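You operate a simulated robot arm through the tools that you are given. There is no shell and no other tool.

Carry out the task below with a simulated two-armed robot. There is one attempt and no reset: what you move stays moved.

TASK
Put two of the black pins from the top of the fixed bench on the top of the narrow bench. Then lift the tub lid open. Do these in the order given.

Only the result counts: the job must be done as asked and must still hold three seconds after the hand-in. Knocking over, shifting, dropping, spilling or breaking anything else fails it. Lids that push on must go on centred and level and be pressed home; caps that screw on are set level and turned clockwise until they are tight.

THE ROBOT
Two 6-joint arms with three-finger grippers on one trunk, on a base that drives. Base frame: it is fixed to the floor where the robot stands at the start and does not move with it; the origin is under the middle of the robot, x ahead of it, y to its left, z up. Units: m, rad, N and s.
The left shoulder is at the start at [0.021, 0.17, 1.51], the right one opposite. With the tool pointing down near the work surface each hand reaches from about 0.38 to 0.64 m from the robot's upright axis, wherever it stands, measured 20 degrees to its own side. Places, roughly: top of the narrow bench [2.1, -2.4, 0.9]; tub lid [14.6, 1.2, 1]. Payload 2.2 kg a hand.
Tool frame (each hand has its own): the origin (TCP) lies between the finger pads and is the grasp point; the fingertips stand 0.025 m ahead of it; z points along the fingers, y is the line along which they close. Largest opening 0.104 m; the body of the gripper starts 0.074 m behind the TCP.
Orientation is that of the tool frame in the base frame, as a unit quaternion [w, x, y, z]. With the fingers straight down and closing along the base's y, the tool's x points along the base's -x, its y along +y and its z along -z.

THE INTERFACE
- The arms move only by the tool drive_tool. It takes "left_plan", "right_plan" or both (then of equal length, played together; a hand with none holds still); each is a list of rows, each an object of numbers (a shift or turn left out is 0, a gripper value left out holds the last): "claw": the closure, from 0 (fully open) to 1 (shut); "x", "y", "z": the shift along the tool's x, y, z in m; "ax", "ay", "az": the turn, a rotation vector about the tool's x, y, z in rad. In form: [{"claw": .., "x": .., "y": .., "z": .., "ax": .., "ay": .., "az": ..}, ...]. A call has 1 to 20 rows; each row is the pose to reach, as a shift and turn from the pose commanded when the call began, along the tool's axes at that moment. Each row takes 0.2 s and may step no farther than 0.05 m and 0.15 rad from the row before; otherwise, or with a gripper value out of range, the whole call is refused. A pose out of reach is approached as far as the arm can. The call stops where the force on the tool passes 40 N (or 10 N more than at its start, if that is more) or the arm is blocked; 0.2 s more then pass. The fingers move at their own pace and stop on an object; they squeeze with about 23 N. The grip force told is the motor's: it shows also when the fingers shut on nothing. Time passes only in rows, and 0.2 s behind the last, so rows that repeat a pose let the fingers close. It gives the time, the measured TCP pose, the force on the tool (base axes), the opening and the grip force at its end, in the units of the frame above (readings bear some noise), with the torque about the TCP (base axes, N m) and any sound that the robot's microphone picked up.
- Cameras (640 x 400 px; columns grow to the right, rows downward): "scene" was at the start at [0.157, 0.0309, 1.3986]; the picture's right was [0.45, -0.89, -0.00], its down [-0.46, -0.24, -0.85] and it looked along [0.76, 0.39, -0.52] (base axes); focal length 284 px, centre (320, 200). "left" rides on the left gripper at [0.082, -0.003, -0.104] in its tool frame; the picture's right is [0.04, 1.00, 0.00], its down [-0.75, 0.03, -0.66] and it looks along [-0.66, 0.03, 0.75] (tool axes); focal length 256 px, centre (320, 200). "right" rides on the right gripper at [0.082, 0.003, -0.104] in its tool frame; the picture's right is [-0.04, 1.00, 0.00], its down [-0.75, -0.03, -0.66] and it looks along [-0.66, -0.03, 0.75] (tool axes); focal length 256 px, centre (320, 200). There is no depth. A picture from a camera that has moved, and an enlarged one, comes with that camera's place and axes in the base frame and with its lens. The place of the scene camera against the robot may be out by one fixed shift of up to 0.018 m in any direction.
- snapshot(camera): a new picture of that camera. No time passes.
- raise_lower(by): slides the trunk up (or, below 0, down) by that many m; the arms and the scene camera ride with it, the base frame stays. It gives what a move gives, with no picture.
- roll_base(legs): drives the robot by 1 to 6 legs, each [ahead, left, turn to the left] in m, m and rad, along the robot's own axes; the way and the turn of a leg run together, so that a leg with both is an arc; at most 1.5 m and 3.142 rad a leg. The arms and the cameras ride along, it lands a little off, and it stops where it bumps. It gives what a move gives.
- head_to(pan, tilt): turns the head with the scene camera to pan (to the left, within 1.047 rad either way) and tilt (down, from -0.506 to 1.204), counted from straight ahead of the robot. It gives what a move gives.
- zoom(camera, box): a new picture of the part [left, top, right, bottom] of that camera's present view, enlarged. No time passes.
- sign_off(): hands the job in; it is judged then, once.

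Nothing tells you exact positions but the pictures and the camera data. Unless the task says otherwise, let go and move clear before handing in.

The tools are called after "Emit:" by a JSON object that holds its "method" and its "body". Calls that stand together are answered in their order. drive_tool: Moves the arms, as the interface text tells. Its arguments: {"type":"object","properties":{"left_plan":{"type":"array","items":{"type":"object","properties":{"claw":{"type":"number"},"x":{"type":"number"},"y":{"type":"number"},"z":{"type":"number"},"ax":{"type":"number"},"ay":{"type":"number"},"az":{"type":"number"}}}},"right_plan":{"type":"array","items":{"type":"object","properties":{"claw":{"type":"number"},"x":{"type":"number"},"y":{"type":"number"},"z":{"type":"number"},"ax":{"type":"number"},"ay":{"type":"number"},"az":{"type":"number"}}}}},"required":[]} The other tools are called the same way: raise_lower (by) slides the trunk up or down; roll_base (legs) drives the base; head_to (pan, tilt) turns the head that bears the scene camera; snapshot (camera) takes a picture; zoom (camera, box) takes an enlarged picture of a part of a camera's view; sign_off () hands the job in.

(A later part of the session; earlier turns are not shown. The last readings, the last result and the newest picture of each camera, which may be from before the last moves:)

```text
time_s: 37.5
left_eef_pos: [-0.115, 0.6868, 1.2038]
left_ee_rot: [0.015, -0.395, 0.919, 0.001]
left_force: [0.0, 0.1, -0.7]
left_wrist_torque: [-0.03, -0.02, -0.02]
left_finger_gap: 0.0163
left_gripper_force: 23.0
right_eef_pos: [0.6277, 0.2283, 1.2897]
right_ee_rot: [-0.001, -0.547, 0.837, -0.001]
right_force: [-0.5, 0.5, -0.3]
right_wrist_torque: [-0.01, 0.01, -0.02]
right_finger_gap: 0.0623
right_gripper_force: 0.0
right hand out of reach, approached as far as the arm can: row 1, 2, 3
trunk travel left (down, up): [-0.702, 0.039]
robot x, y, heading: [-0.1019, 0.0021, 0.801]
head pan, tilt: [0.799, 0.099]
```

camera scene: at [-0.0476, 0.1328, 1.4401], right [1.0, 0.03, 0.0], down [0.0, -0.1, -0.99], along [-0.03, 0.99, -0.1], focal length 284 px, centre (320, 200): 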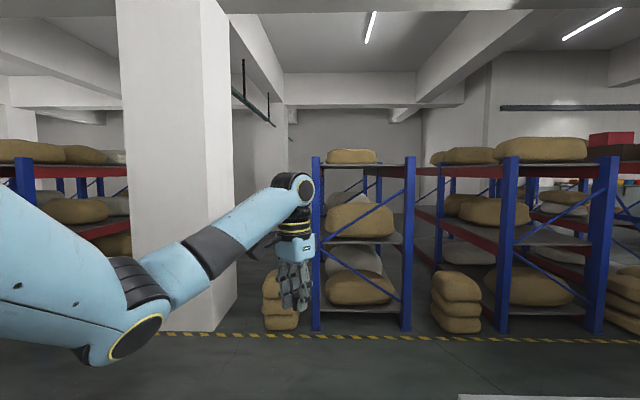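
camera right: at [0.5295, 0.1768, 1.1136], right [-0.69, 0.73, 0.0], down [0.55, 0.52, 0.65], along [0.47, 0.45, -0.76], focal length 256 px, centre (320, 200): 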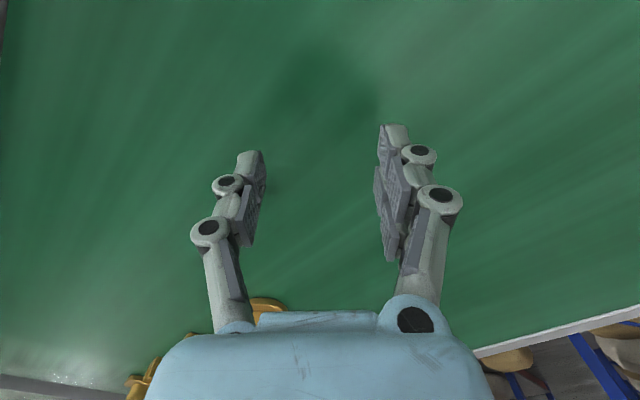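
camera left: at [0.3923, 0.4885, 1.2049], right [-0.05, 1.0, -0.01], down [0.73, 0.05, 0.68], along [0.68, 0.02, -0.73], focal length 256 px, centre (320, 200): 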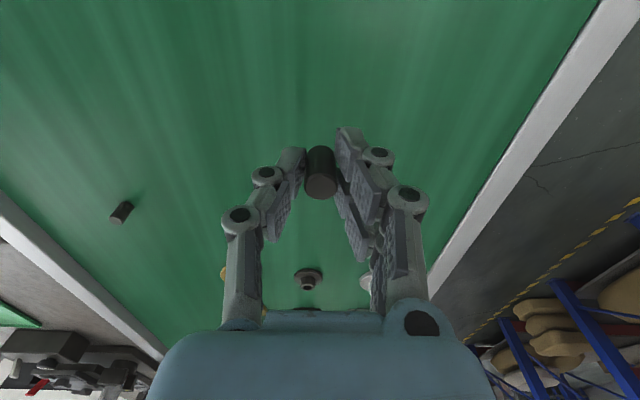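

Still on the outer sphere. Let me look at the right arm's elbow in this pose from the head camera.

Emit:
{"method": "head_to", "body": {"pan": -0.8, "tilt": 0.25}}

Emit:
{"method": "snapshot", "body": {"camera": "scene"}}

```text
time_s: 39.2
left_eef_pos: [-0.1157, 0.6866, 1.2037]
left_ee_rot: [0.015, -0.394, 0.919, 0.002]
left_force: [0.2, -0.3, -1.0]
left_wrist_torque: [-0.02, 0.01, 0.0]
left_finger_gap: 0.0165
left_gripper_force: 23.3
right_eef_pos: [0.6262, 0.2267, 1.2892]
right_ee_rot: [-0.002, -0.548, 0.837, 0.0]
right_force: [0.0, 0.0, 0.6]
right_wrist_torque: [-0.01, 0.0, -0.01]
right_finger_gap: 0.0621
right_gripper_force: 0.2
trunk travel left (down, up): [-0.702, 0.039]
robot x, y, heading: [-0.0976, 0.0007, 0.798]
head pan, tilt: [-0.799, 0.25]
```

```text
taken
camera scene: at [0.0483, 0.0409, 1.4262], right [0.0, -1.0, 0.0], down [-0.25, 0.0, -0.97], along [0.97, 0.0, -0.25], focal length 284 px, centre (320, 200)
```

scene: 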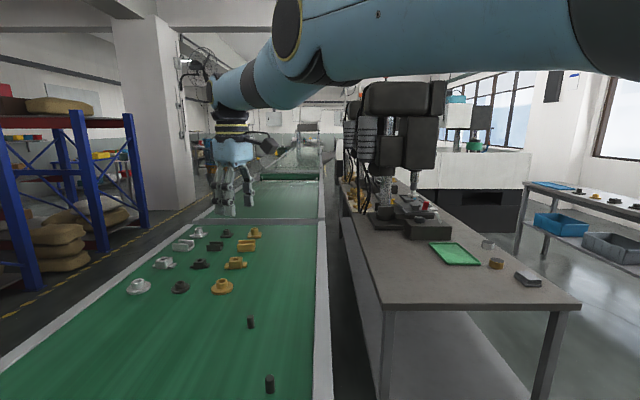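

The elbow is straight, perhaps a touch past it; at this height bending would hit a wrist limit. I'll go down along the outside of the reach sphere to a clear spot low over the belt, then pull straight up, as worked for the left.

Emit:
{"method": "drive_tool", "body": {"right_plan": [{"x": -0.0075, "y": 0.0085, "z": 0.036}, {"x": -0.015, "y": 0.017, "z": 0.072}, {"x": -0.0225, "y": 0.0255, "z": 0.108}, {"x": -0.03, "y": 0.034, "z": 0.144}, {"x": -0.027, "y": 0.048, "z": 0.18}, {"x": -0.02, "y": 0.062, "z": 0.216}, {"x": -0.012, "y": 0.076, "z": 0.252}, {"x": -0.0033, "y": 0.0906, "z": 0.28}, {"x": -0.0033, "y": 0.0906, "z": 0.28}]}}

Emit:
{"method": "drive_tool", "body": {"right_plan": [{"z": -0.025}, {"z": -0.05}, {"z": -0.075}, {"z": -0.1}]}}

```text
time_s: 41.2
left_eef_pos: [-0.1157, 0.6872, 1.2041]
left_ee_rot: [0.015, -0.395, 0.919, 0.003]
left_force: [0.9, -0.2, -1.4]
left_wrist_torque: [-0.01, 0.01, 0.0]
left_finger_gap: 0.0168
left_gripper_force: 22.8
right_eef_pos: [0.5284, 0.2528, 1.0179]
right_ee_rot: [0.0, -0.548, 0.837, 0.0]
right_force: [-0.4, -0.6, -0.2]
right_wrist_torque: [0.01, 0.02, -0.01]
right_finger_gap: 0.0623
right_gripper_force: 0.0
right hand out of reach, approached as far as the arm can: row 2, 3, 4, 5, 6, 7, 8, 9
trunk travel left (down, up): [-0.702, 0.039]
robot x, y, heading: [-0.0967, 0.0009, 0.798]
head pan, tilt: [-0.799, 0.25]
```

```text
time_s: 42.2
left_eef_pos: [-0.1165, 0.6863, 1.2049]
left_ee_rot: [0.015, -0.395, 0.919, 0.002]
left_force: [0.5, -0.4, -0.3]
left_wrist_torque: [0.02, -0.01, 0.02]
left_finger_gap: 0.0162
left_gripper_force: 23.2
right_eef_pos: [0.5526, 0.2753, 1.108]
right_ee_rot: [-0.001, -0.548, 0.837, -0.001]
right_force: [0.9, -0.4, -0.2]
right_wrist_torque: [-0.01, 0.0, 0.0]
right_finger_gap: 0.0622
right_gripper_force: 0.0
right hand out of reach, approached as far as the arm can: row 1, 2, 3, 4
trunk travel left (down, up): [-0.702, 0.039]
robot x, y, heading: [-0.0991, 0.0002, 0.796]
head pan, tilt: [-0.799, 0.25]
```

Not freed yet. I'll push further outside the sphere at low height to straighten fully, then swing quickly up along it and in.

Emit:
{"method": "drive_tool", "body": {"right_plan": [{"x": -0.012, "y": -0.007, "z": 0.03}, {"x": -0.018, "y": -0.011, "z": 0.06}, {"x": -0.023, "y": -0.0136, "z": 0.09}, {"x": -0.035, "y": -0.02, "z": 0.11}, {"x": -0.06, "y": -0.035, "z": 0.11}, {"x": -0.08, "y": -0.047, "z": 0.11}, {"x": -0.08, "y": -0.047, "z": 0.11}, {"x": -0.08, "y": -0.047, "z": 0.11}]}}

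Emit:
{"method": "drive_tool", "body": {"right_plan": [{"x": -0.0216, "y": -0.0126, "z": -0.043}, {"x": -0.0346, "y": -0.02, "z": -0.088}, {"x": -0.0216, "y": -0.0126, "z": -0.135}, {"x": 0.0, "y": 0.0, "z": -0.135}]}}

```text
time_s: 44.0
left_eef_pos: [-0.1152, 0.6857, 1.2044]
left_ee_rot: [0.015, -0.395, 0.919, 0.003]
left_force: [-0.6, -0.8, 0.3]
left_wrist_torque: [-0.02, -0.02, 0.02]
left_finger_gap: 0.0164
left_gripper_force: 23.2
right_eef_pos: [0.5387, 0.2611, 1.0472]
right_ee_rot: [0.0, -0.547, 0.837, -0.001]
right_force: [-0.3, -0.3, 0.1]
right_wrist_torque: [-0.02, -0.01, 0.01]
right_finger_gap: 0.0621
right_gripper_force: 0.1
right hand out of reach, approached as far as the arm can: row 1, 2, 3, 4, 5, 6, 7, 8
trunk travel left (down, up): [-0.702, 0.039]
robot x, y, heading: [-0.1018, -0.0032, 0.801]
head pan, tilt: [-0.799, 0.25]
```

```text
time_s: 45.0
left_eef_pos: [-0.1148, 0.6865, 1.2042]
left_ee_rot: [0.015, -0.394, 0.919, 0.003]
left_force: [0.6, -0.2, 0.1]
left_wrist_torque: [0.0, 0.01, -0.02]
left_finger_gap: 0.0166
left_gripper_force: 23.1
right_eef_pos: [0.538, 0.2617, 1.1837]
right_ee_rot: [-0.001, -0.547, 0.837, 0.0]
right_force: [0.1, -0.5, 0.2]
right_wrist_torque: [0.02, 0.0, 0.02]
right_finger_gap: 0.0625
right_gripper_force: 0.1
right hand out of reach, approached as far as the arm can: row 1, 2
trunk travel left (down, up): [-0.702, 0.039]
robot x, y, heading: [-0.1001, -0.0005, 0.799]
head pan, tilt: [-0.799, 0.25]
```

The arm is free again (rows 3–4 reached). Now go straight in and down over the near pin.

Emit:
{"method": "drive_tool", "body": {"right_plan": [{"x": 0.023, "y": 0.001, "z": 0.02}, {"x": 0.046, "y": 0.002, "z": 0.04}, {"x": 0.069, "y": 0.003, "z": 0.061}, {"x": 0.092, "y": 0.004, "z": 0.082}, {"x": 0.115, "y": 0.005, "z": 0.103}, {"x": 0.1374, "y": 0.0055, "z": 0.124}, {"x": 0.1374, "y": 0.0055, "z": 0.124}]}}

Emit:
{"method": "snapshot", "body": {"camera": "right"}}

```text
time_s: 46.6
left_eef_pos: [-0.1149, 0.6876, 1.2033]
left_ee_rot: [0.014, -0.395, 0.919, 0.002]
left_force: [0.5, 0.8, -1.3]
left_wrist_torque: [0.01, -0.03, 0.04]
left_finger_gap: 0.0165
left_gripper_force: 22.8
right_eef_pos: [0.4783, 0.1391, 1.0582]
right_ee_rot: [-0.001, -0.548, 0.837, -0.002]
right_force: [0.0, -0.4, -0.8]
right_wrist_torque: [-0.02, 0.0, 0.03]
right_finger_gap: 0.0622
right_gripper_force: 0.1
trunk travel left (down, up): [-0.702, 0.039]
robot x, y, heading: [-0.0963, 0.0021, 0.796]
head pan, tilt: [-0.799, 0.25]
```

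```text
taken
camera right: at [0.4412, 0.0646, 1.1613], right [-0.9, 0.44, 0.0], down [0.33, 0.68, 0.65], along [0.29, 0.59, -0.76], focal length 256 px, centre (320, 200)
```

right: 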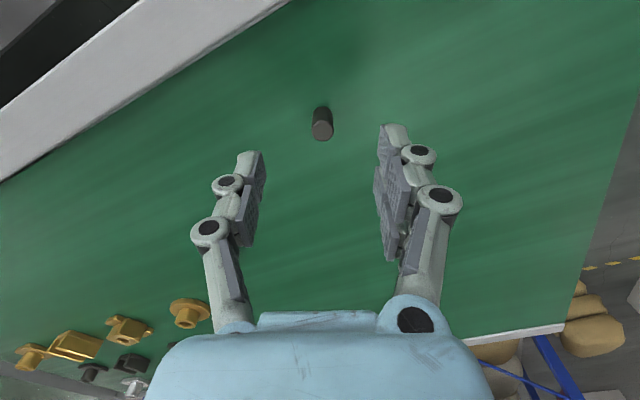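

The pin reads at [0.479, 0.145]. I'll correct 6 mm, descend to z≈0.978 and close.

Emit:
{"method": "drive_tool", "body": {"right_plan": [{"x": -0.0058, "y": 0.0018, "z": 0.02}, {"x": -0.0058, "y": 0.0018, "z": 0.045}, {"x": -0.0058, "y": 0.0018, "z": 0.065}, {"x": -0.0058, "y": 0.0018, "z": 0.08}, {"x": -0.0058, "y": 0.0018, "z": 0.08}]}}

Emit:
{"method": "snapshot", "body": {"camera": "right"}}

```text
time_s: 47.8
left_eef_pos: [-0.1165, 0.6858, 1.2036]
left_ee_rot: [0.015, -0.394, 0.919, 0.003]
left_force: [-0.3, -0.1, -0.4]
left_wrist_torque: [-0.01, 0.01, 0.0]
left_finger_gap: 0.0167
left_gripper_force: 22.8
right_eef_pos: [0.4788, 0.1455, 0.9785]
right_ee_rot: [-0.001, -0.548, 0.837, -0.001]
right_force: [0.3, 0.5, -0.1]
right_wrist_torque: [0.01, 0.04, -0.01]
right_finger_gap: 0.0623
right_gripper_force: 0.0
trunk travel left (down, up): [-0.702, 0.039]
robot x, y, heading: [-0.101, 0.0025, 0.794]
head pan, tilt: [-0.799, 0.25]
```

```text
taken
camera right: at [0.4422, 0.0708, 1.0814], right [-0.9, 0.44, 0.0], down [0.33, 0.68, 0.65], along [0.29, 0.59, -0.76], focal length 256 px, centre (320, 200)
```

right: 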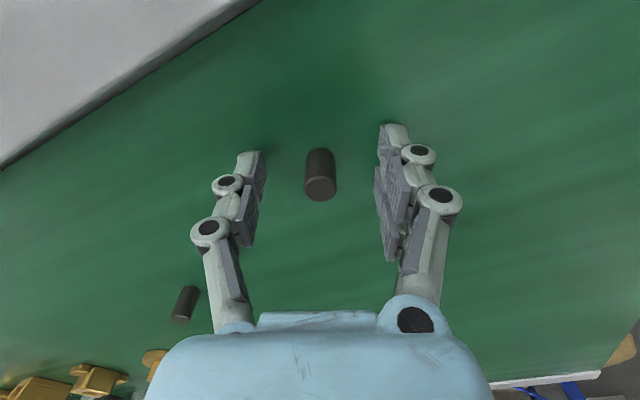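

The pin sits between the pads just as the first did. Closing and lifting.

Emit:
{"method": "drive_tool", "body": {"right_plan": [{"claw": 0.7}, {"claw": 0.9}, {"claw": 1.0}, {"claw": 1.0}, {"claw": 1.0}, {"claw": 1.0}]}}

Emit:
{"method": "drive_tool", "body": {"right_plan": [{"z": -0.03}, {"z": -0.06}, {"z": -0.09}, {"z": -0.12}]}}

Emit:
{"method": "snapshot", "body": {"camera": "right"}}

Emit:
{"method": "snapshot", "body": {"camera": "scene"}}

```text
time_s: 49.2
left_eef_pos: [-0.1158, 0.6865, 1.2042]
left_ee_rot: [0.015, -0.394, 0.919, 0.003]
left_force: [-0.6, -0.4, -0.1]
left_wrist_torque: [0.01, 0.03, 0.0]
left_finger_gap: 0.0164
left_gripper_force: 22.9
right_eef_pos: [0.4791, 0.1441, 0.9781]
right_ee_rot: [-0.001, -0.548, 0.837, 0.0]
right_force: [0.1, 0.2, -0.3]
right_wrist_torque: [-0.01, 0.03, -0.03]
right_finger_gap: 0.0177
right_gripper_force: 22.7
trunk travel left (down, up): [-0.702, 0.039]
robot x, y, heading: [-0.1035, 0.0045, 0.801]
head pan, tilt: [-0.799, 0.25]
```

```text
time_s: 50.2
left_eef_pos: [-0.1154, 0.6866, 1.2041]
left_ee_rot: [0.015, -0.395, 0.919, 0.002]
left_force: [-0.1, 0.6, -0.6]
left_wrist_torque: [-0.01, 0.0, -0.01]
left_finger_gap: 0.0162
left_gripper_force: 22.7
right_eef_pos: [0.4789, 0.1442, 1.0984]
right_ee_rot: [-0.001, -0.548, 0.837, -0.001]
right_force: [-0.5, -0.4, -0.2]
right_wrist_torque: [0.01, -0.01, -0.01]
right_finger_gap: 0.0173
right_gripper_force: 22.3
trunk travel left (down, up): [-0.702, 0.039]
robot x, y, heading: [-0.0987, 0.0037, 0.796]
head pan, tilt: [-0.799, 0.25]
```

```text
taken
camera right: at [0.4419, 0.0708, 1.2015], right [-0.9, 0.44, 0.0], down [0.33, 0.68, 0.65], along [0.29, 0.59, -0.76], focal length 256 px, centre (320, 200)
```

right: 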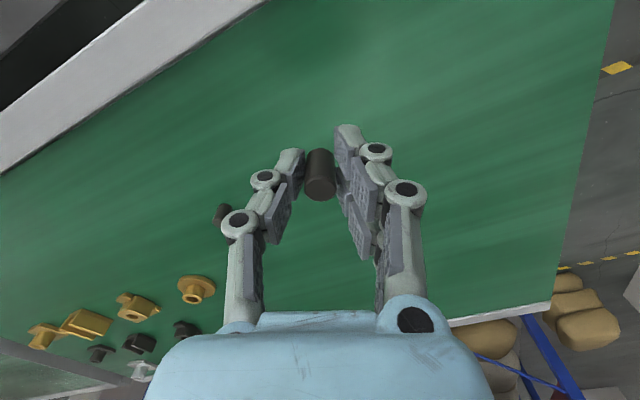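

```text
taken
camera scene: at [0.0481, 0.0408, 1.4262], right [0.0, -1.0, 0.0], down [-0.25, 0.0, -0.97], along [0.97, 0.0, -0.25], focal length 284 px, centre (320, 200)
```

scene: 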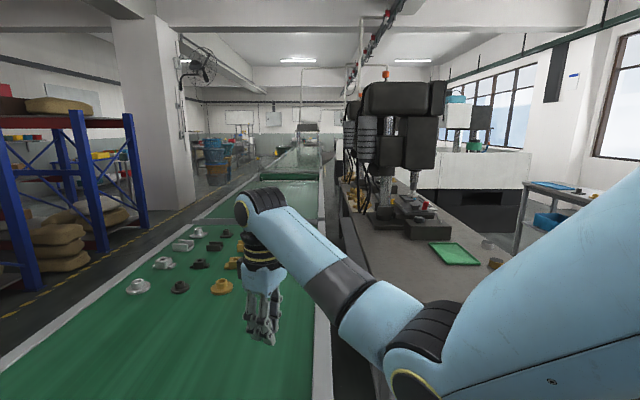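

Both hands hold a pin. Next I back away and turn toward the narrow bench on the right to look at it.

Emit:
{"method": "roll_base", "body": {"legs": [[-0.1, 0, 0], [0, 0, -1.6]]}}

Emit:
{"method": "head_to", "body": {"pan": 0.0, "tilt": 0.2}}

Emit:
{"method": "snapshot", "body": {"camera": "scene"}}

Emit:
{"method": "head_to", "body": {"pan": -0.8, "tilt": 0.2}}

Emit:
{"method": "snapshot", "body": {"camera": "scene"}}

```text
time_s: 55.3
left_eef_pos: [0.5162, -0.0891, 1.2044]
left_ee_rot: [0.013, 0.392, 0.92, -0.009]
left_force: [0.3, -0.4, -0.8]
left_wrist_torque: [0.02, 0.01, -0.04]
left_finger_gap: 0.0165
left_gripper_force: 22.5
right_eef_pos: [-0.0531, -0.6568, 1.0986]
right_ee_rot: [0.0, 0.227, 0.974, 0.0]
right_force: [-0.5, 0.2, -1.3]
right_wrist_torque: [0.02, 0.0, 0.0]
right_finger_gap: 0.0173
right_gripper_force: 23.3
trunk travel left (down, up): [-0.702, 0.039]
robot x, y, heading: [-0.1699, -0.0724, -0.82]
head pan, tilt: [-0.799, 0.25]
```

```text
time_s: 56.4
left_eef_pos: [0.5149, -0.0894, 1.2032]
left_ee_rot: [0.012, 0.392, 0.92, -0.009]
left_force: [-0.2, 0.8, -0.3]
left_wrist_torque: [0.0, 0.01, 0.01]
left_finger_gap: 0.0163
left_gripper_force: 22.8
right_eef_pos: [-0.0537, -0.6566, 1.0964]
right_ee_rot: [-0.001, 0.226, 0.974, 0.0]
right_force: [-0.2, 0.2, 0.2]
right_wrist_torque: [0.01, 0.01, 0.04]
right_finger_gap: 0.0175
right_gripper_force: 22.8
trunk travel left (down, up): [-0.702, 0.039]
robot x, y, heading: [-0.1701, -0.0723, -0.82]
head pan, tilt: [0.0, 0.201]
```

```text
taken
camera scene: at [-0.0524, -0.2019, 1.4307], right [-0.73, -0.68, 0.0], down [-0.14, 0.15, -0.98], along [0.67, -0.72, -0.2], focal length 284 px, centre (320, 200)
```

scene: 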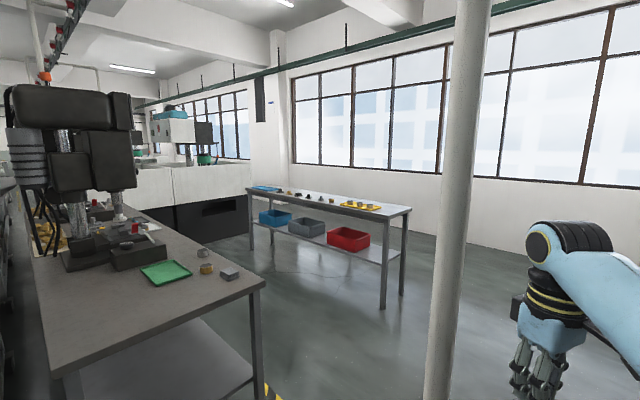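

```text
time_s: 57.6
left_eef_pos: [0.5153, -0.0895, 1.2037]
left_ee_rot: [0.012, 0.392, 0.92, -0.01]
left_force: [-0.5, -0.2, 0.3]
left_wrist_torque: [0.02, 0.0, 0.02]
left_finger_gap: 0.0166
left_gripper_force: 22.8
right_eef_pos: [-0.0535, -0.6569, 1.098]
right_ee_rot: [-0.001, 0.227, 0.974, 0.0]
right_force: [0.4, 0.3, -0.3]
right_wrist_torque: [0.0, 0.02, 0.01]
right_finger_gap: 0.0175
right_gripper_force: 23.3
trunk travel left (down, up): [-0.702, 0.039]
robot x, y, heading: [-0.1751, -0.0704, -0.816]
head pan, tilt: [-0.799, 0.201]
```

```text
taken
camera scene: at [-0.1203, -0.2269, 1.4307], right [-1.0, 0.05, 0.0], down [0.01, 0.2, -0.98], along [-0.04, -0.98, -0.2], focal length 284 px, centre (320, 200)
```

scene: 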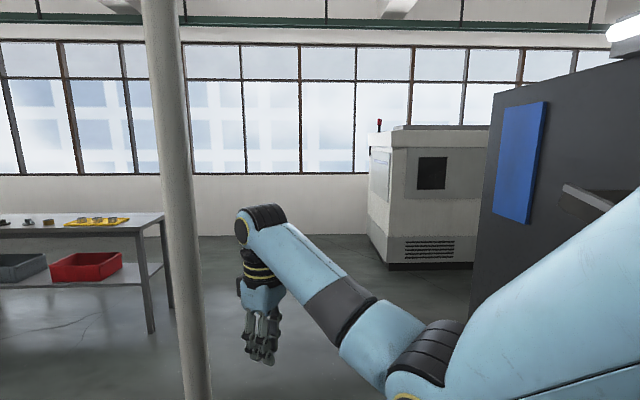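

The narrow bench lies at about x 0.95–2.7, y −2.0 to −2.4, with parts on top; a pole stands near (0.1, −0.75). I'll turn to face it squarely (−y), keeping clear of the pole, and look around for a way.

Emit:
{"method": "roll_base", "body": {"legs": [[0, 0, -0.75]]}}

Emit:
{"method": "head_to", "body": {"pan": -0.9, "tilt": 0.4}}

Emit:
{"method": "snapshot", "body": {"camera": "scene"}}

Emit:
{"method": "head_to", "body": {"pan": 0.1, "tilt": 0.6}}

Emit:
{"method": "snapshot", "body": {"camera": "scene"}}

Emit:
{"method": "head_to", "body": {"pan": 0.8, "tilt": 0.5}}

Emit:
{"method": "snapshot", "body": {"camera": "scene"}}

```text
time_s: 60.0
left_eef_pos: [0.3166, -0.5566, 1.2031]
left_ee_rot: [0.008, 0.704, 0.71, -0.012]
left_force: [1.0, 0.4, -0.8]
left_wrist_torque: [0.01, 0.01, 0.01]
left_finger_gap: 0.0165
left_gripper_force: 22.5
right_eef_pos: [-0.4872, -0.578, 1.0971]
right_ee_rot: [0.0, 0.571, 0.821, 0.001]
right_force: [-0.5, 0.1, -0.5]
right_wrist_torque: [0.0, -0.03, -0.01]
right_finger_gap: 0.0175
right_gripper_force: 22.9
trunk travel left (down, up): [-0.702, 0.039]
robot x, y, heading: [-0.1725, -0.0715, -1.57]
head pan, tilt: [-0.799, 0.201]
```

```text
time_s: 60.7
left_eef_pos: [0.3172, -0.5562, 1.2031]
left_ee_rot: [0.007, 0.704, 0.71, -0.013]
left_force: [-0.9, 0.0, -1.2]
left_wrist_torque: [0.01, 0.03, -0.01]
left_finger_gap: 0.0165
left_gripper_force: 22.9
right_eef_pos: [-0.4873, -0.5785, 1.0972]
right_ee_rot: [-0.001, 0.571, 0.821, 0.001]
right_force: [0.3, 0.5, -0.5]
right_wrist_torque: [-0.02, 0.0, 0.0]
right_finger_gap: 0.0177
right_gripper_force: 23.3
trunk travel left (down, up): [-0.702, 0.039]
robot x, y, heading: [-0.1702, -0.0709, -1.574]
head pan, tilt: [-0.901, 0.4]
```

```text
taken
camera scene: at [-0.2374, -0.2103, 1.4123], right [-0.62, 0.79, 0.0], down [0.31, 0.24, -0.92], along [-0.72, -0.57, -0.39], focal length 284 px, centre (320, 200)
```

scene: 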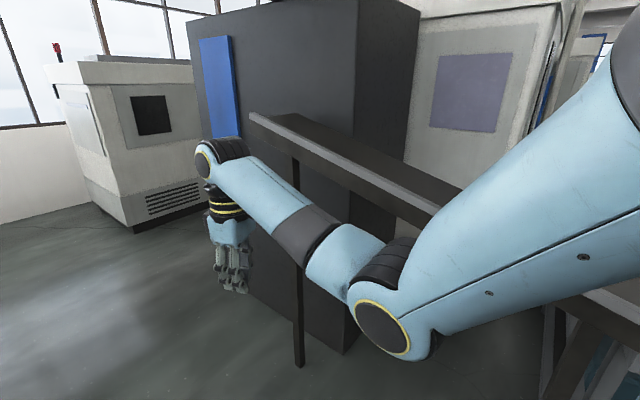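

```text
time_s: 62.0
left_eef_pos: [0.3165, -0.5559, 1.2039]
left_ee_rot: [0.008, 0.704, 0.71, -0.012]
left_force: [-0.5, -0.4, -0.5]
left_wrist_torque: [0.0, -0.01, 0.01]
left_finger_gap: 0.0165
left_gripper_force: 23.0
right_eef_pos: [-0.4878, -0.5782, 1.0981]
right_ee_rot: [0.0, 0.57, 0.821, 0.0]
right_force: [0.6, -0.6, -0.8]
right_wrist_torque: [-0.03, -0.02, -0.01]
right_finger_gap: 0.0171
right_gripper_force: 22.4
trunk travel left (down, up): [-0.702, 0.039]
robot x, y, heading: [-0.1711, -0.0723, -1.573]
head pan, tilt: [0.099, 0.6]
```

```text
taken
camera scene: at [-0.1563, -0.241, 1.394], right [-1.0, -0.09, 0.0], down [-0.05, 0.56, -0.82], along [0.08, -0.82, -0.57], focal length 284 px, centre (320, 200)
```

scene: 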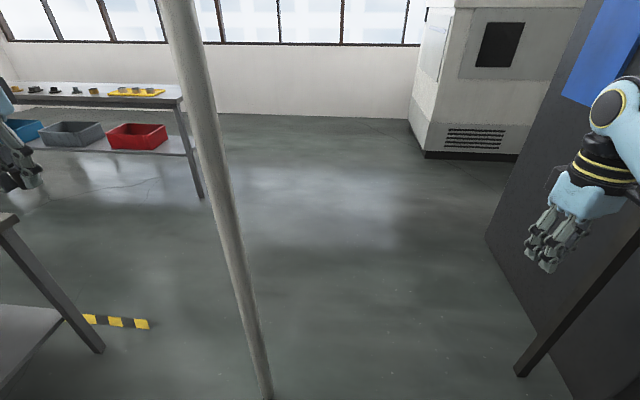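

```text
time_s: 63.0
left_eef_pos: [0.3155, -0.5559, 1.2035]
left_ee_rot: [0.007, 0.704, 0.71, -0.012]
left_force: [-1.6, -0.1, -0.1]
left_wrist_torque: [0.01, -0.03, 0.01]
left_finger_gap: 0.0162
left_gripper_force: 22.6
right_eef_pos: [-0.486, -0.5776, 1.0969]
right_ee_rot: [-0.001, 0.57, 0.821, 0.0]
right_force: [-0.6, 0.1, -0.3]
right_wrist_torque: [0.03, -0.03, -0.01]
right_finger_gap: 0.0175
right_gripper_force: 22.8
trunk travel left (down, up): [-0.702, 0.039]
robot x, y, heading: [-0.1706, -0.0692, -1.575]
head pan, tilt: [0.799, 0.499]
```

```text
taken
camera scene: at [-0.0997, -0.2167, 1.403], right [-0.7, -0.71, 0.0], down [-0.34, 0.34, -0.88], along [0.63, -0.61, -0.48], focal length 284 px, centre (320, 200)
```

scene: 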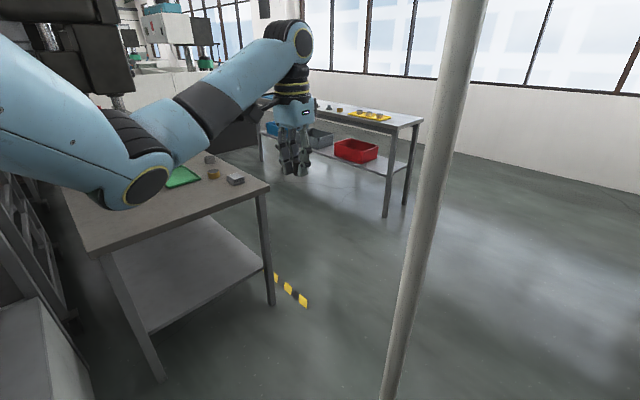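

The gap between the pole (0.13, −0.74) and the brown bench (x≥0.98) is wide enough if I keep the arms clear of the pole. I'll turn to face mostly ahead, drive to about (0.59, −0.42), and look again.

Emit:
{"method": "roll_base", "body": {"legs": [[0, 0, 1.27]]}}

Emit:
{"method": "roll_base", "body": {"legs": [[0.83, -0.11, 0]]}}

Emit:
{"method": "head_to", "body": {"pan": -0.9, "tilt": 0.6}}

Emit:
{"method": "snapshot", "body": {"camera": "scene"}}

```text
time_s: 66.6
left_eef_pos: [0.4355, 0.2497, 1.2042]
left_ee_rot: [0.013, 0.145, 0.989, -0.006]
left_force: [0.2, -0.4, -0.4]
left_wrist_torque: [-0.02, 0.02, 0.02]
left_finger_gap: 0.0166
left_gripper_force: 23.6
right_eef_pos: [0.219, -0.5242, 1.0982]
right_ee_rot: [-0.001, -0.028, 1.0, 0.001]
right_force: [0.1, 0.3, -0.5]
right_wrist_torque: [0.01, -0.03, -0.02]
right_finger_gap: 0.0173
right_gripper_force: 22.9
trunk travel left (down, up): [-0.702, 0.039]
robot x, y, heading: [-0.1706, -0.0673, -0.303]
head pan, tilt: [0.799, 0.499]
```

```text
time_s: 71.1
left_eef_pos: [1.2001, -0.1074, 1.2035]
left_ee_rot: [0.013, 0.147, 0.989, -0.005]
left_force: [0.5, 0.2, -0.9]
left_wrist_torque: [-0.02, 0.0, 0.0]
left_finger_gap: 0.0167
left_gripper_force: 22.9
right_eef_pos: [0.9813, -0.8814, 1.0967]
right_ee_rot: [-0.001, -0.026, 1.0, 0.001]
right_force: [-0.2, 0.2, 0.1]
right_wrist_torque: [0.0, 0.01, 0.01]
right_finger_gap: 0.0172
right_gripper_force: 22.2
trunk travel left (down, up): [-0.702, 0.039]
robot x, y, heading: [0.5931, -0.4275, -0.308]
head pan, tilt: [0.799, 0.499]
```

```text
time_s: 72.8
left_eef_pos: [1.2015, -0.1085, 1.2031]
left_ee_rot: [0.013, 0.147, 0.989, -0.007]
left_force: [-0.6, 0.1, -0.4]
left_wrist_torque: [0.01, 0.0, -0.02]
left_finger_gap: 0.0165
left_gripper_force: 22.8
right_eef_pos: [0.9811, -0.8813, 1.098]
right_ee_rot: [0.0, -0.026, 1.0, 0.0]
right_force: [0.0, 0.0, 0.6]
right_wrist_torque: [0.02, -0.01, 0.02]
right_finger_gap: 0.0174
right_gripper_force: 22.8
trunk travel left (down, up): [-0.702, 0.039]
robot x, y, heading: [0.5926, -0.4263, -0.304]
head pan, tilt: [-0.901, 0.6]
```

```text
taken
camera scene: at [0.6983, -0.5424, 1.394], right [-0.93, -0.35, 0.0], down [-0.2, 0.53, -0.82], along [0.29, -0.77, -0.57], focal length 284 px, centre (320, 200)
```

scene: 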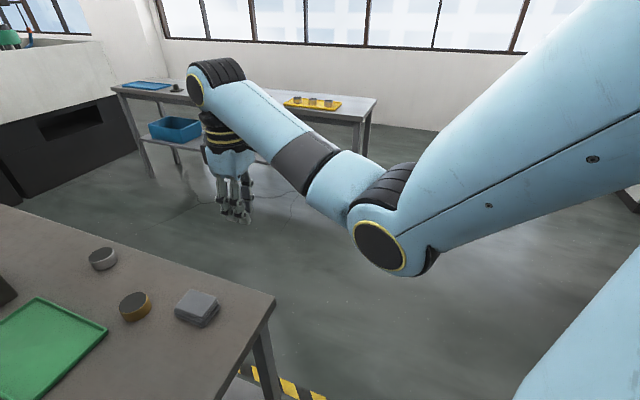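

Clear view; position is good. Turn to about −1.3 rad and drive toward −y past the pole.

Emit:
{"method": "roll_base", "body": {"legs": [[0, 0, -1.0]]}}

Emit:
{"method": "roll_base", "body": {"legs": [[0.96, -0.26, 0]]}}

Emit:
{"method": "head_to", "body": {"pan": 0.2, "tilt": 0.5}}

Emit:
{"method": "snapshot", "body": {"camera": "scene"}}

```text
time_s: 75.8
left_eef_pos: [1.1881, -0.7719, 1.2045]
left_ee_rot: [0.009, 0.606, 0.795, -0.011]
left_force: [0.0, 0.7, -0.6]
left_wrist_torque: [0.0, 0.0, 0.0]
left_finger_gap: 0.0165
left_gripper_force: 23.0
right_eef_pos: [0.417, -0.9997, 1.0973]
right_ee_rot: [-0.001, 0.46, 0.888, 0.001]
right_force: [0.1, 0.2, -1.2]
right_wrist_torque: [0.02, 0.01, 0.01]
right_finger_gap: 0.0174
right_gripper_force: 22.6
trunk travel left (down, up): [-0.702, 0.039]
robot x, y, heading: [0.5917, -0.4297, -1.316]
head pan, tilt: [-0.901, 0.6]
```

```text
time_s: 81.0
left_eef_pos: [1.1766, -1.7765, 1.2039]
left_ee_rot: [0.008, 0.608, 0.793, -0.012]
left_force: [-0.3, 0.3, -0.3]
left_wrist_torque: [0.02, 0.0, 0.0]
left_finger_gap: 0.0165
left_gripper_force: 22.7
right_eef_pos: [0.4046, -2.0007, 1.0981]
right_ee_rot: [-0.001, 0.462, 0.887, 0.0]
right_force: [0.0, -0.1, -0.8]
right_wrist_torque: [0.0, -0.01, 0.0]
right_finger_gap: 0.0174
right_gripper_force: 22.6
trunk travel left (down, up): [-0.702, 0.039]
robot x, y, heading: [0.5826, -1.4317, -1.321]
head pan, tilt: [-0.901, 0.6]
```

```text
time_s: 82.3
left_eef_pos: [1.1765, -1.7762, 1.2053]
left_ee_rot: [0.009, 0.607, 0.794, -0.012]
left_force: [0.1, -0.1, -0.8]
left_wrist_torque: [0.03, 0.01, 0.02]
left_finger_gap: 0.0165
left_gripper_force: 22.9
right_eef_pos: [0.4027, -2.0006, 1.0984]
right_ee_rot: [-0.001, 0.462, 0.887, 0.0]
right_force: [0.3, -0.2, -1.0]
right_wrist_torque: [-0.01, 0.02, 0.0]
right_finger_gap: 0.0172
right_gripper_force: 22.5
trunk travel left (down, up): [-0.702, 0.039]
robot x, y, heading: [0.5808, -1.4312, -1.318]
head pan, tilt: [0.201, 0.499]
```

```text
taken
camera scene: at [0.646, -1.5917, 1.403], right [-0.9, -0.44, 0.0], down [-0.21, 0.43, -0.88], along [0.38, -0.79, -0.48], focal length 284 px, centre (320, 200)
```

scene: 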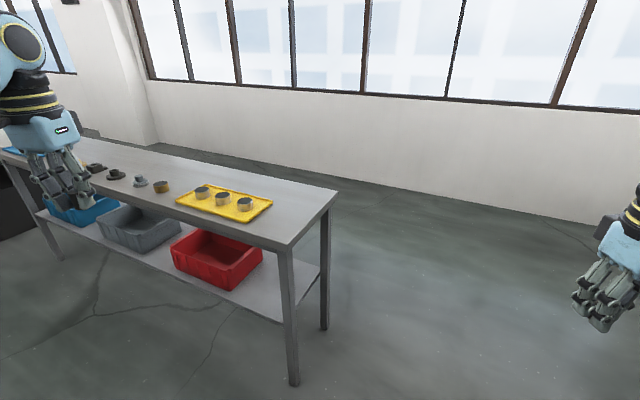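

The narrow bench is about 0.80 high with its free end strip at x≈1.1–1.28, y −2.23…−2.68, beside the yellow tray. I'll drive to about (1.0, −1.78) facing it and then lower the trunk.

Emit:
{"method": "roll_base", "body": {"legs": [[0, 0, -0.253], [0, 0.42, 0], [0.35, 0, 0]]}}

Emit:
{"method": "raise_lower", "body": {"by": -0.13}}

Emit:
{"method": "head_to", "body": {"pan": 0.35, "tilt": 0.8}}

Emit:
{"method": "snapshot", "body": {"camera": "scene"}}

Emit:
{"method": "snapshot", "body": {"camera": "left"}}

```text
time_s: 87.6
left_eef_pos: [1.4903, -2.2711, 1.2042]
left_ee_rot: [0.007, 0.704, 0.71, -0.011]
left_force: [-0.4, -0.1, -0.7]
left_wrist_torque: [0.01, 0.0, -0.01]
left_finger_gap: 0.0164
left_gripper_force: 22.9
right_eef_pos: [0.686, -2.2942, 1.0981]
right_ee_rot: [-0.001, 0.571, 0.821, 0.001]
right_force: [-0.1, 0.6, -0.5]
right_wrist_torque: [0.03, -0.02, 0.02]
right_finger_gap: 0.0174
right_gripper_force: 22.8
trunk travel left (down, up): [-0.702, 0.039]
robot x, y, heading: [1.0023, -1.7878, -1.579]
head pan, tilt: [0.201, 0.499]
```

```text
time_s: 89.2
left_eef_pos: [1.4906, -2.2708, 1.0741]
left_ee_rot: [0.008, 0.704, 0.71, -0.013]
left_force: [0.2, 0.2, -1.5]
left_wrist_torque: [-0.04, 0.0, 0.0]
left_finger_gap: 0.0166
left_gripper_force: 22.9
right_eef_pos: [0.685, -2.2937, 0.9689]
right_ee_rot: [-0.001, 0.571, 0.821, 0.001]
right_force: [-0.1, 0.0, -0.4]
right_wrist_torque: [0.02, -0.05, 0.03]
right_finger_gap: 0.0174
right_gripper_force: 23.2
trunk travel left (down, up): [-0.572, 0.169]
robot x, y, heading: [1.0006, -1.785, -1.576]
head pan, tilt: [0.201, 0.499]
```

```text
time_s: 90.0
left_eef_pos: [1.4894, -2.2713, 1.0739]
left_ee_rot: [0.007, 0.704, 0.71, -0.012]
left_force: [1.4, -0.2, -0.9]
left_wrist_torque: [-0.03, 0.0, 0.01]
left_finger_gap: 0.0163
left_gripper_force: 22.9
right_eef_pos: [0.6864, -2.2936, 0.968]
right_ee_rot: [0.0, 0.571, 0.821, 0.001]
right_force: [-1.2, 0.9, 0.3]
right_wrist_torque: [0.03, 0.01, 0.02]
right_finger_gap: 0.0177
right_gripper_force: 23.2
trunk travel left (down, up): [-0.572, 0.169]
robot x, y, heading: [1.0016, -1.7892, -1.573]
head pan, tilt: [0.351, 0.799]
```

```text
taken
camera scene: at [1.0363, -1.9445, 1.2467], right [-0.94, -0.34, 0.0], down [-0.24, 0.67, -0.7], along [0.24, -0.66, -0.72], focal length 284 px, centre (320, 200)
```

scene: 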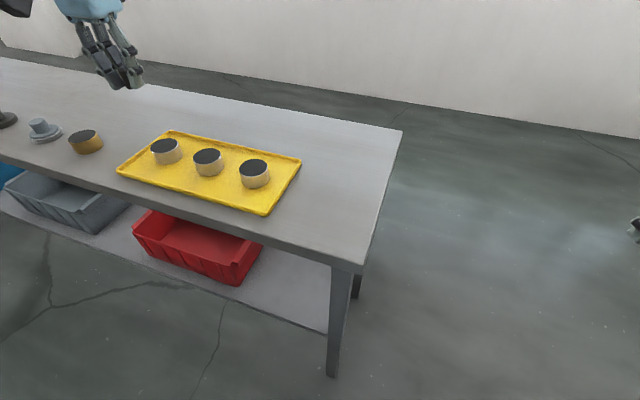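

```text
taken
camera left: at [1.4862, -2.1872, 1.1751], right [1.0, 0.05, -0.01], down [0.04, -0.73, 0.68], along [0.03, -0.68, -0.74], focal length 256 px, centre (320, 200)
```

left: 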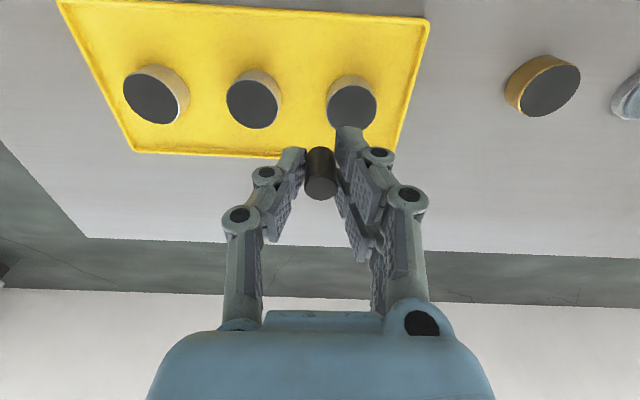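

Cross-checking both cameras puts the bench top at z≈0.865, with the free strip x 1.06–1.235. I'll bring the left hand over (1.15, −2.32), levelling its small tilt on the way.

Emit:
{"method": "drive_tool", "body": {"left_plan": [{"x": -0.005, "y": -0.02, "z": 0.02, "ax": -0.007, "ay": 0.027}, {"x": -0.01, "y": -0.055, "z": 0.04, "ax": -0.007, "ay": 0.027}, {"x": -0.015, "y": -0.09, "z": 0.055, "ax": -0.007, "ay": 0.027}, {"x": -0.02, "y": -0.13, "z": 0.07, "ax": -0.007, "ay": 0.027}, {"x": -0.025, "y": -0.17, "z": 0.08, "ax": -0.007, "ay": 0.027}, {"x": -0.03, "y": -0.21, "z": 0.08, "ax": -0.007, "ay": 0.027}, {"x": -0.035, "y": -0.25, "z": 0.08, "ax": -0.007, "ay": 0.027}, {"x": -0.04, "y": -0.29, "z": 0.08, "ax": -0.007, "ay": 0.027}, {"x": -0.045, "y": -0.32, "z": 0.08, "ax": -0.007, "ay": 0.027}, {"x": -0.049, "y": -0.34, "z": 0.08, "ax": -0.007, "ay": 0.027}, {"x": -0.049, "y": -0.34, "z": 0.08, "ax": -0.007, "ay": 0.027}]}}

Emit:
{"method": "snapshot", "body": {"camera": "left"}}

Emit:
{"method": "snapshot", "body": {"camera": "scene"}}

```text
time_s: 92.4
left_eef_pos: [1.1495, -2.3257, 0.998]
left_ee_rot: [0.0, 0.704, 0.71, -0.001]
left_force: [-0.2, -0.5, -0.6]
left_wrist_torque: [0.02, 0.03, -0.02]
left_finger_gap: 0.0166
left_gripper_force: 22.8
right_eef_pos: [0.686, -2.294, 0.9668]
right_ee_rot: [-0.001, 0.57, 0.821, 0.001]
right_force: [0.5, 0.6, -0.6]
right_wrist_torque: [-0.01, 0.01, 0.0]
right_finger_gap: 0.0177
right_gripper_force: 23.5
trunk travel left (down, up): [-0.572, 0.169]
robot x, y, heading: [1.004, -1.7869, -1.573]
head pan, tilt: [0.351, 0.799]
```

```text
taken
camera left: at [1.1445, -2.2442, 1.1009], right [1.0, 0.05, 0.0], down [0.04, -0.75, 0.66], along [0.03, -0.66, -0.75], focal length 256 px, centre (320, 200)
```

left: 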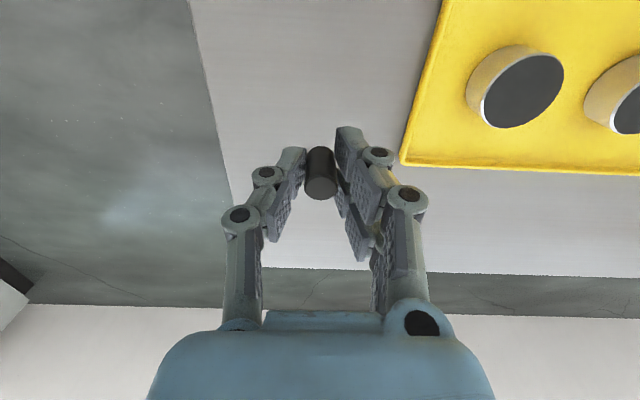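

```text
taken
camera scene: at [1.0364, -1.9444, 1.2467], right [-0.94, -0.34, 0.0], down [-0.24, 0.67, -0.7], along [0.24, -0.66, -0.72], focal length 284 px, centre (320, 200)
```

scene: 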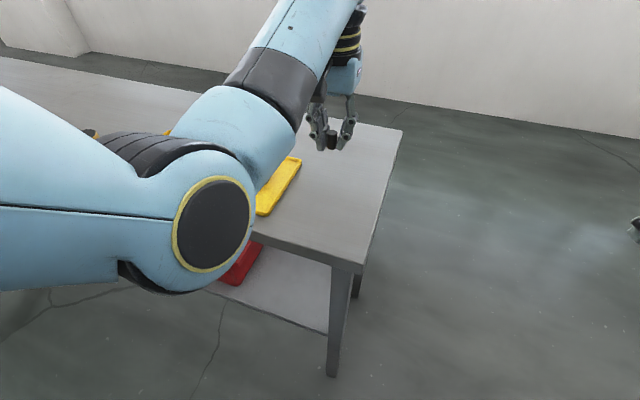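

Strip confirmed: tray edge at x≈1.238, bench edge ≈1.05; the hand at 1.15 is centred. Lowering slowly until contact.

Emit:
{"method": "drive_tool", "body": {"left_plan": [{"z": 0.025}, {"z": 0.05}, {"z": 0.07}, {"z": 0.083}, {"z": 0.09}, {"z": 0.09}]}}

Emit:
{"method": "snapshot", "body": {"camera": "left"}}

Emit:
{"method": "zoom", "body": {"camera": "scene", "box": [270, 60, 430, 220]}}

```text
time_s: 93.8
left_eef_pos: [1.1485, -2.3246, 0.9079]
left_ee_rot: [0.0, 0.704, 0.71, 0.0]
left_force: [-0.1, 0.1, 0.3]
left_wrist_torque: [0.01, 0.03, 0.01]
left_finger_gap: 0.0164
left_gripper_force: 23.1
right_eef_pos: [0.6859, -2.293, 0.9672]
right_ee_rot: [-0.001, 0.571, 0.821, 0.0]
right_force: [-0.8, 0.7, -0.2]
right_wrist_torque: [0.02, 0.01, -0.01]
right_finger_gap: 0.0173
right_gripper_force: 22.5
trunk travel left (down, up): [-0.572, 0.169]
robot x, y, heading: [1.0002, -1.7864, -1.575]
head pan, tilt: [0.351, 0.799]
```

```text
taken
camera left: at [1.1448, -2.2438, 1.0107], right [1.0, 0.05, 0.0], down [0.04, -0.75, 0.66], along [0.03, -0.66, -0.75], focal length 256 px, centre (320, 200)
```

left: 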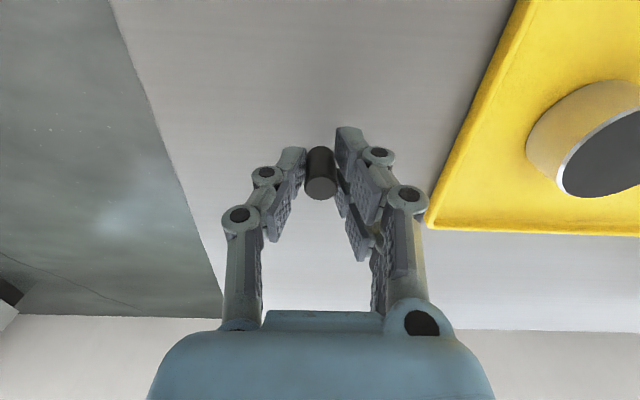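

```text
2.50 times, centred on (350, 140) of scene
camera zoom: at [1.0361, -1.9444, 1.2467], right [-0.94, -0.34, 0.0], down [-0.24, 0.67, -0.7], along [0.24, -0.66, -0.72], focal length 710 px, centre (245, 350)
```

zoom: 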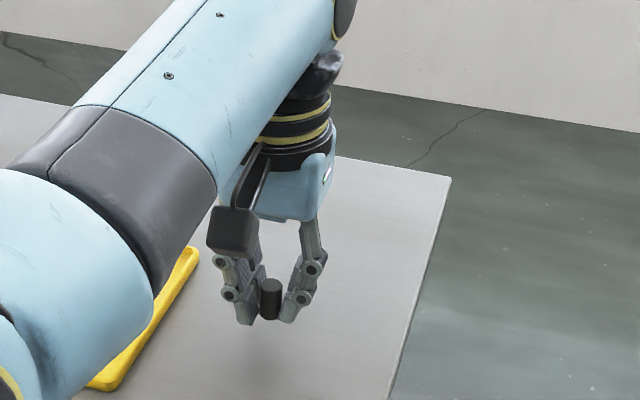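

No contact yet. Small steps down.

Emit:
{"method": "drive_tool", "body": {"left_plan": [{"z": 0.003}, {"z": 0.006}, {"z": 0.009}, {"z": 0.009}]}}

Emit:
{"method": "drive_tool", "body": {"left_plan": [{"z": 0.002}, {"z": 0.004}, {"z": 0.004}]}}

Emit:
{"method": "zoom", "body": {"camera": "scene", "box": [290, 120, 370, 200]}}

```text
time_s: 94.8
left_eef_pos: [1.1511, -2.3246, 0.8975]
left_ee_rot: [0.0, 0.704, 0.71, -0.001]
left_force: [-0.7, 0.2, -1.4]
left_wrist_torque: [0.01, 0.0, 0.0]
left_finger_gap: 0.0164
left_gripper_force: 23.0
right_eef_pos: [0.6853, -2.2941, 0.9675]
right_ee_rot: [0.0, 0.571, 0.821, 0.0]
right_force: [-0.3, -0.1, -0.7]
right_wrist_torque: [0.04, 0.0, 0.01]
right_finger_gap: 0.0174
right_gripper_force: 22.9
trunk travel left (down, up): [-0.572, 0.169]
robot x, y, heading: [1.0034, -1.7898, -1.571]
head pan, tilt: [0.351, 0.799]
```

```text
time_s: 95.6
left_eef_pos: [1.1495, -2.3231, 0.8938]
left_ee_rot: [0.0, 0.704, 0.71, -0.001]
left_force: [0.2, 0.8, 0.1]
left_wrist_torque: [0.03, -0.02, 0.03]
left_finger_gap: 0.0164
left_gripper_force: 22.8
right_eef_pos: [0.6855, -2.2935, 0.9664]
right_ee_rot: [-0.001, 0.57, 0.821, 0.0]
right_force: [0.2, 0.3, 0.2]
right_wrist_torque: [-0.02, -0.01, 0.05]
right_finger_gap: 0.0175
right_gripper_force: 23.0
trunk travel left (down, up): [-0.572, 0.169]
robot x, y, heading: [1.0033, -1.7852, -1.573]
head pan, tilt: [0.351, 0.799]
```

```text
5.00 times, centred on (330, 160) of scene
camera zoom: at [1.0361, -1.9445, 1.2467], right [-0.94, -0.34, 0.0], down [-0.24, 0.67, -0.7], along [0.24, -0.66, -0.72], focal length 1419 px, centre (270, 400)
```

zoom: 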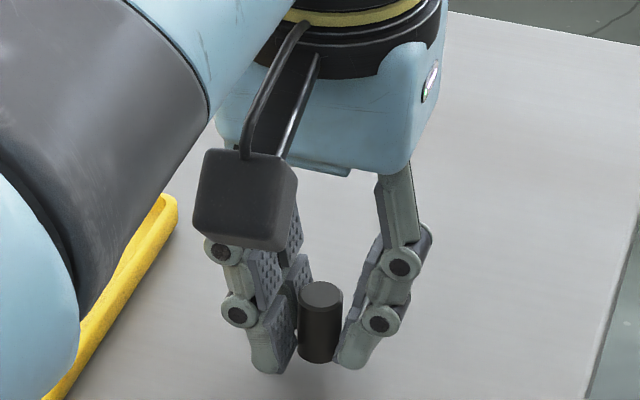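

Still free. Continue down in 2 mm steps watching for the first contact force.

Emit:
{"method": "drive_tool", "body": {"left_plan": [{"z": 0.002}, {"z": 0.004}, {"z": 0.004}]}}

Emit:
{"method": "drive_tool", "body": {"left_plan": [{"z": 0.002}, {"z": 0.003}, {"z": 0.003}]}}

Emit:
{"method": "zoom", "body": {"camera": "scene", "box": [290, 120, 370, 200]}}

```text
time_s: 96.4
left_eef_pos: [1.1504, -2.3242, 0.8908]
left_ee_rot: [0.001, 0.704, 0.71, -0.001]
left_force: [0.1, 0.2, 0.1]
left_wrist_torque: [0.01, 0.0, -0.01]
left_finger_gap: 0.0162
left_gripper_force: 22.9
right_eef_pos: [0.6871, -2.2932, 0.9671]
right_ee_rot: [-0.002, 0.57, 0.821, 0.001]
right_force: [-0.3, -0.1, -0.1]
right_wrist_torque: [-0.02, -0.01, 0.02]
right_finger_gap: 0.0176
right_gripper_force: 23.2
trunk travel left (down, up): [-0.572, 0.169]
robot x, y, heading: [0.9998, -1.7886, -1.571]
head pan, tilt: [0.351, 0.799]
```

```text
time_s: 97.2
left_eef_pos: [1.1497, -2.3244, 0.8883]
left_ee_rot: [0.001, 0.704, 0.71, -0.002]
left_force: [0.7, 0.4, 6.9]
left_wrist_torque: [0.03, -0.05, 0.0]
left_finger_gap: 0.0167
left_gripper_force: 22.6
right_eef_pos: [0.6855, -2.2929, 0.9675]
right_ee_rot: [0.0, 0.571, 0.821, 0.001]
right_force: [0.4, -0.5, 0.1]
right_wrist_torque: [0.0, 0.0, 0.01]
right_finger_gap: 0.0173
right_gripper_force: 22.2
trunk travel left (down, up): [-0.572, 0.169]
robot x, y, heading: [1.0014, -1.7886, -1.575]
head pan, tilt: [0.351, 0.799]
```

```text
5.00 times, centred on (330, 160) of scene
camera zoom: at [1.036, -1.9438, 1.2468], right [-0.94, -0.34, 0.0], down [-0.24, 0.67, -0.7], along [0.24, -0.66, -0.72], focal length 1419 px, centre (270, 400)
```

zoom: 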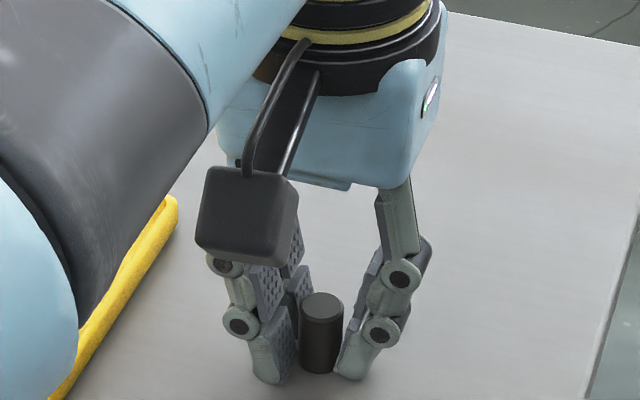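

Contact (7 N). Releasing gently.

Emit:
{"method": "drive_tool", "body": {"left_plan": [{"z": -0.0005, "claw": 0.83}, {"z": -0.0005, "claw": 0.81}, {"z": -0.0005, "claw": 0.79}, {"z": -0.0005, "claw": 0.75}, {"z": -0.0005, "claw": 0.7}, {"z": -0.0005, "claw": 0.6}, {"z": -0.0005, "claw": 0.6}]}}

Emit:
{"method": "snapshot", "body": {"camera": "left"}}

Emit:
{"method": "zoom", "body": {"camera": "scene", "box": [290, 120, 370, 200]}}

```text
time_s: 98.8
left_eef_pos: [1.1497, -2.3254, 0.8886]
left_ee_rot: [0.0, 0.704, 0.71, -0.001]
left_force: [0.2, -0.2, -0.3]
left_wrist_torque: [0.01, -0.02, 0.0]
left_finger_gap: 0.0416
left_gripper_force: 0.0
right_eef_pos: [0.6857, -2.2941, 0.9677]
right_ee_rot: [0.0, 0.571, 0.821, 0.0]
right_force: [0.5, 0.3, -0.2]
right_wrist_torque: [0.01, -0.01, 0.01]
right_finger_gap: 0.0173
right_gripper_force: 23.0
trunk travel left (down, up): [-0.572, 0.169]
robot x, y, heading: [1.0025, -1.7878, -1.572]
head pan, tilt: [0.351, 0.799]
```

```text
taken
camera left: at [1.1449, -2.2438, 0.992], right [1.0, 0.05, 0.0], down [0.04, -0.75, 0.66], along [0.03, -0.66, -0.75], focal length 256 px, centre (320, 200)
```

left: 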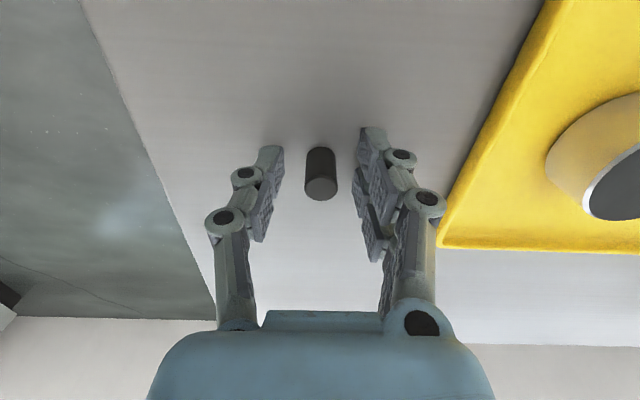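

```text
5.00 times, centred on (330, 160) of scene
camera zoom: at [1.0361, -1.9444, 1.2467], right [-0.94, -0.34, 0.0], down [-0.24, 0.67, -0.7], along [0.24, -0.66, -0.72], focal length 1419 px, centre (270, 400)
```

zoom: 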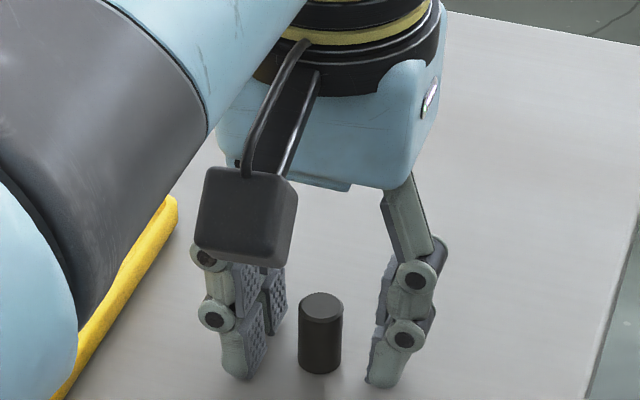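

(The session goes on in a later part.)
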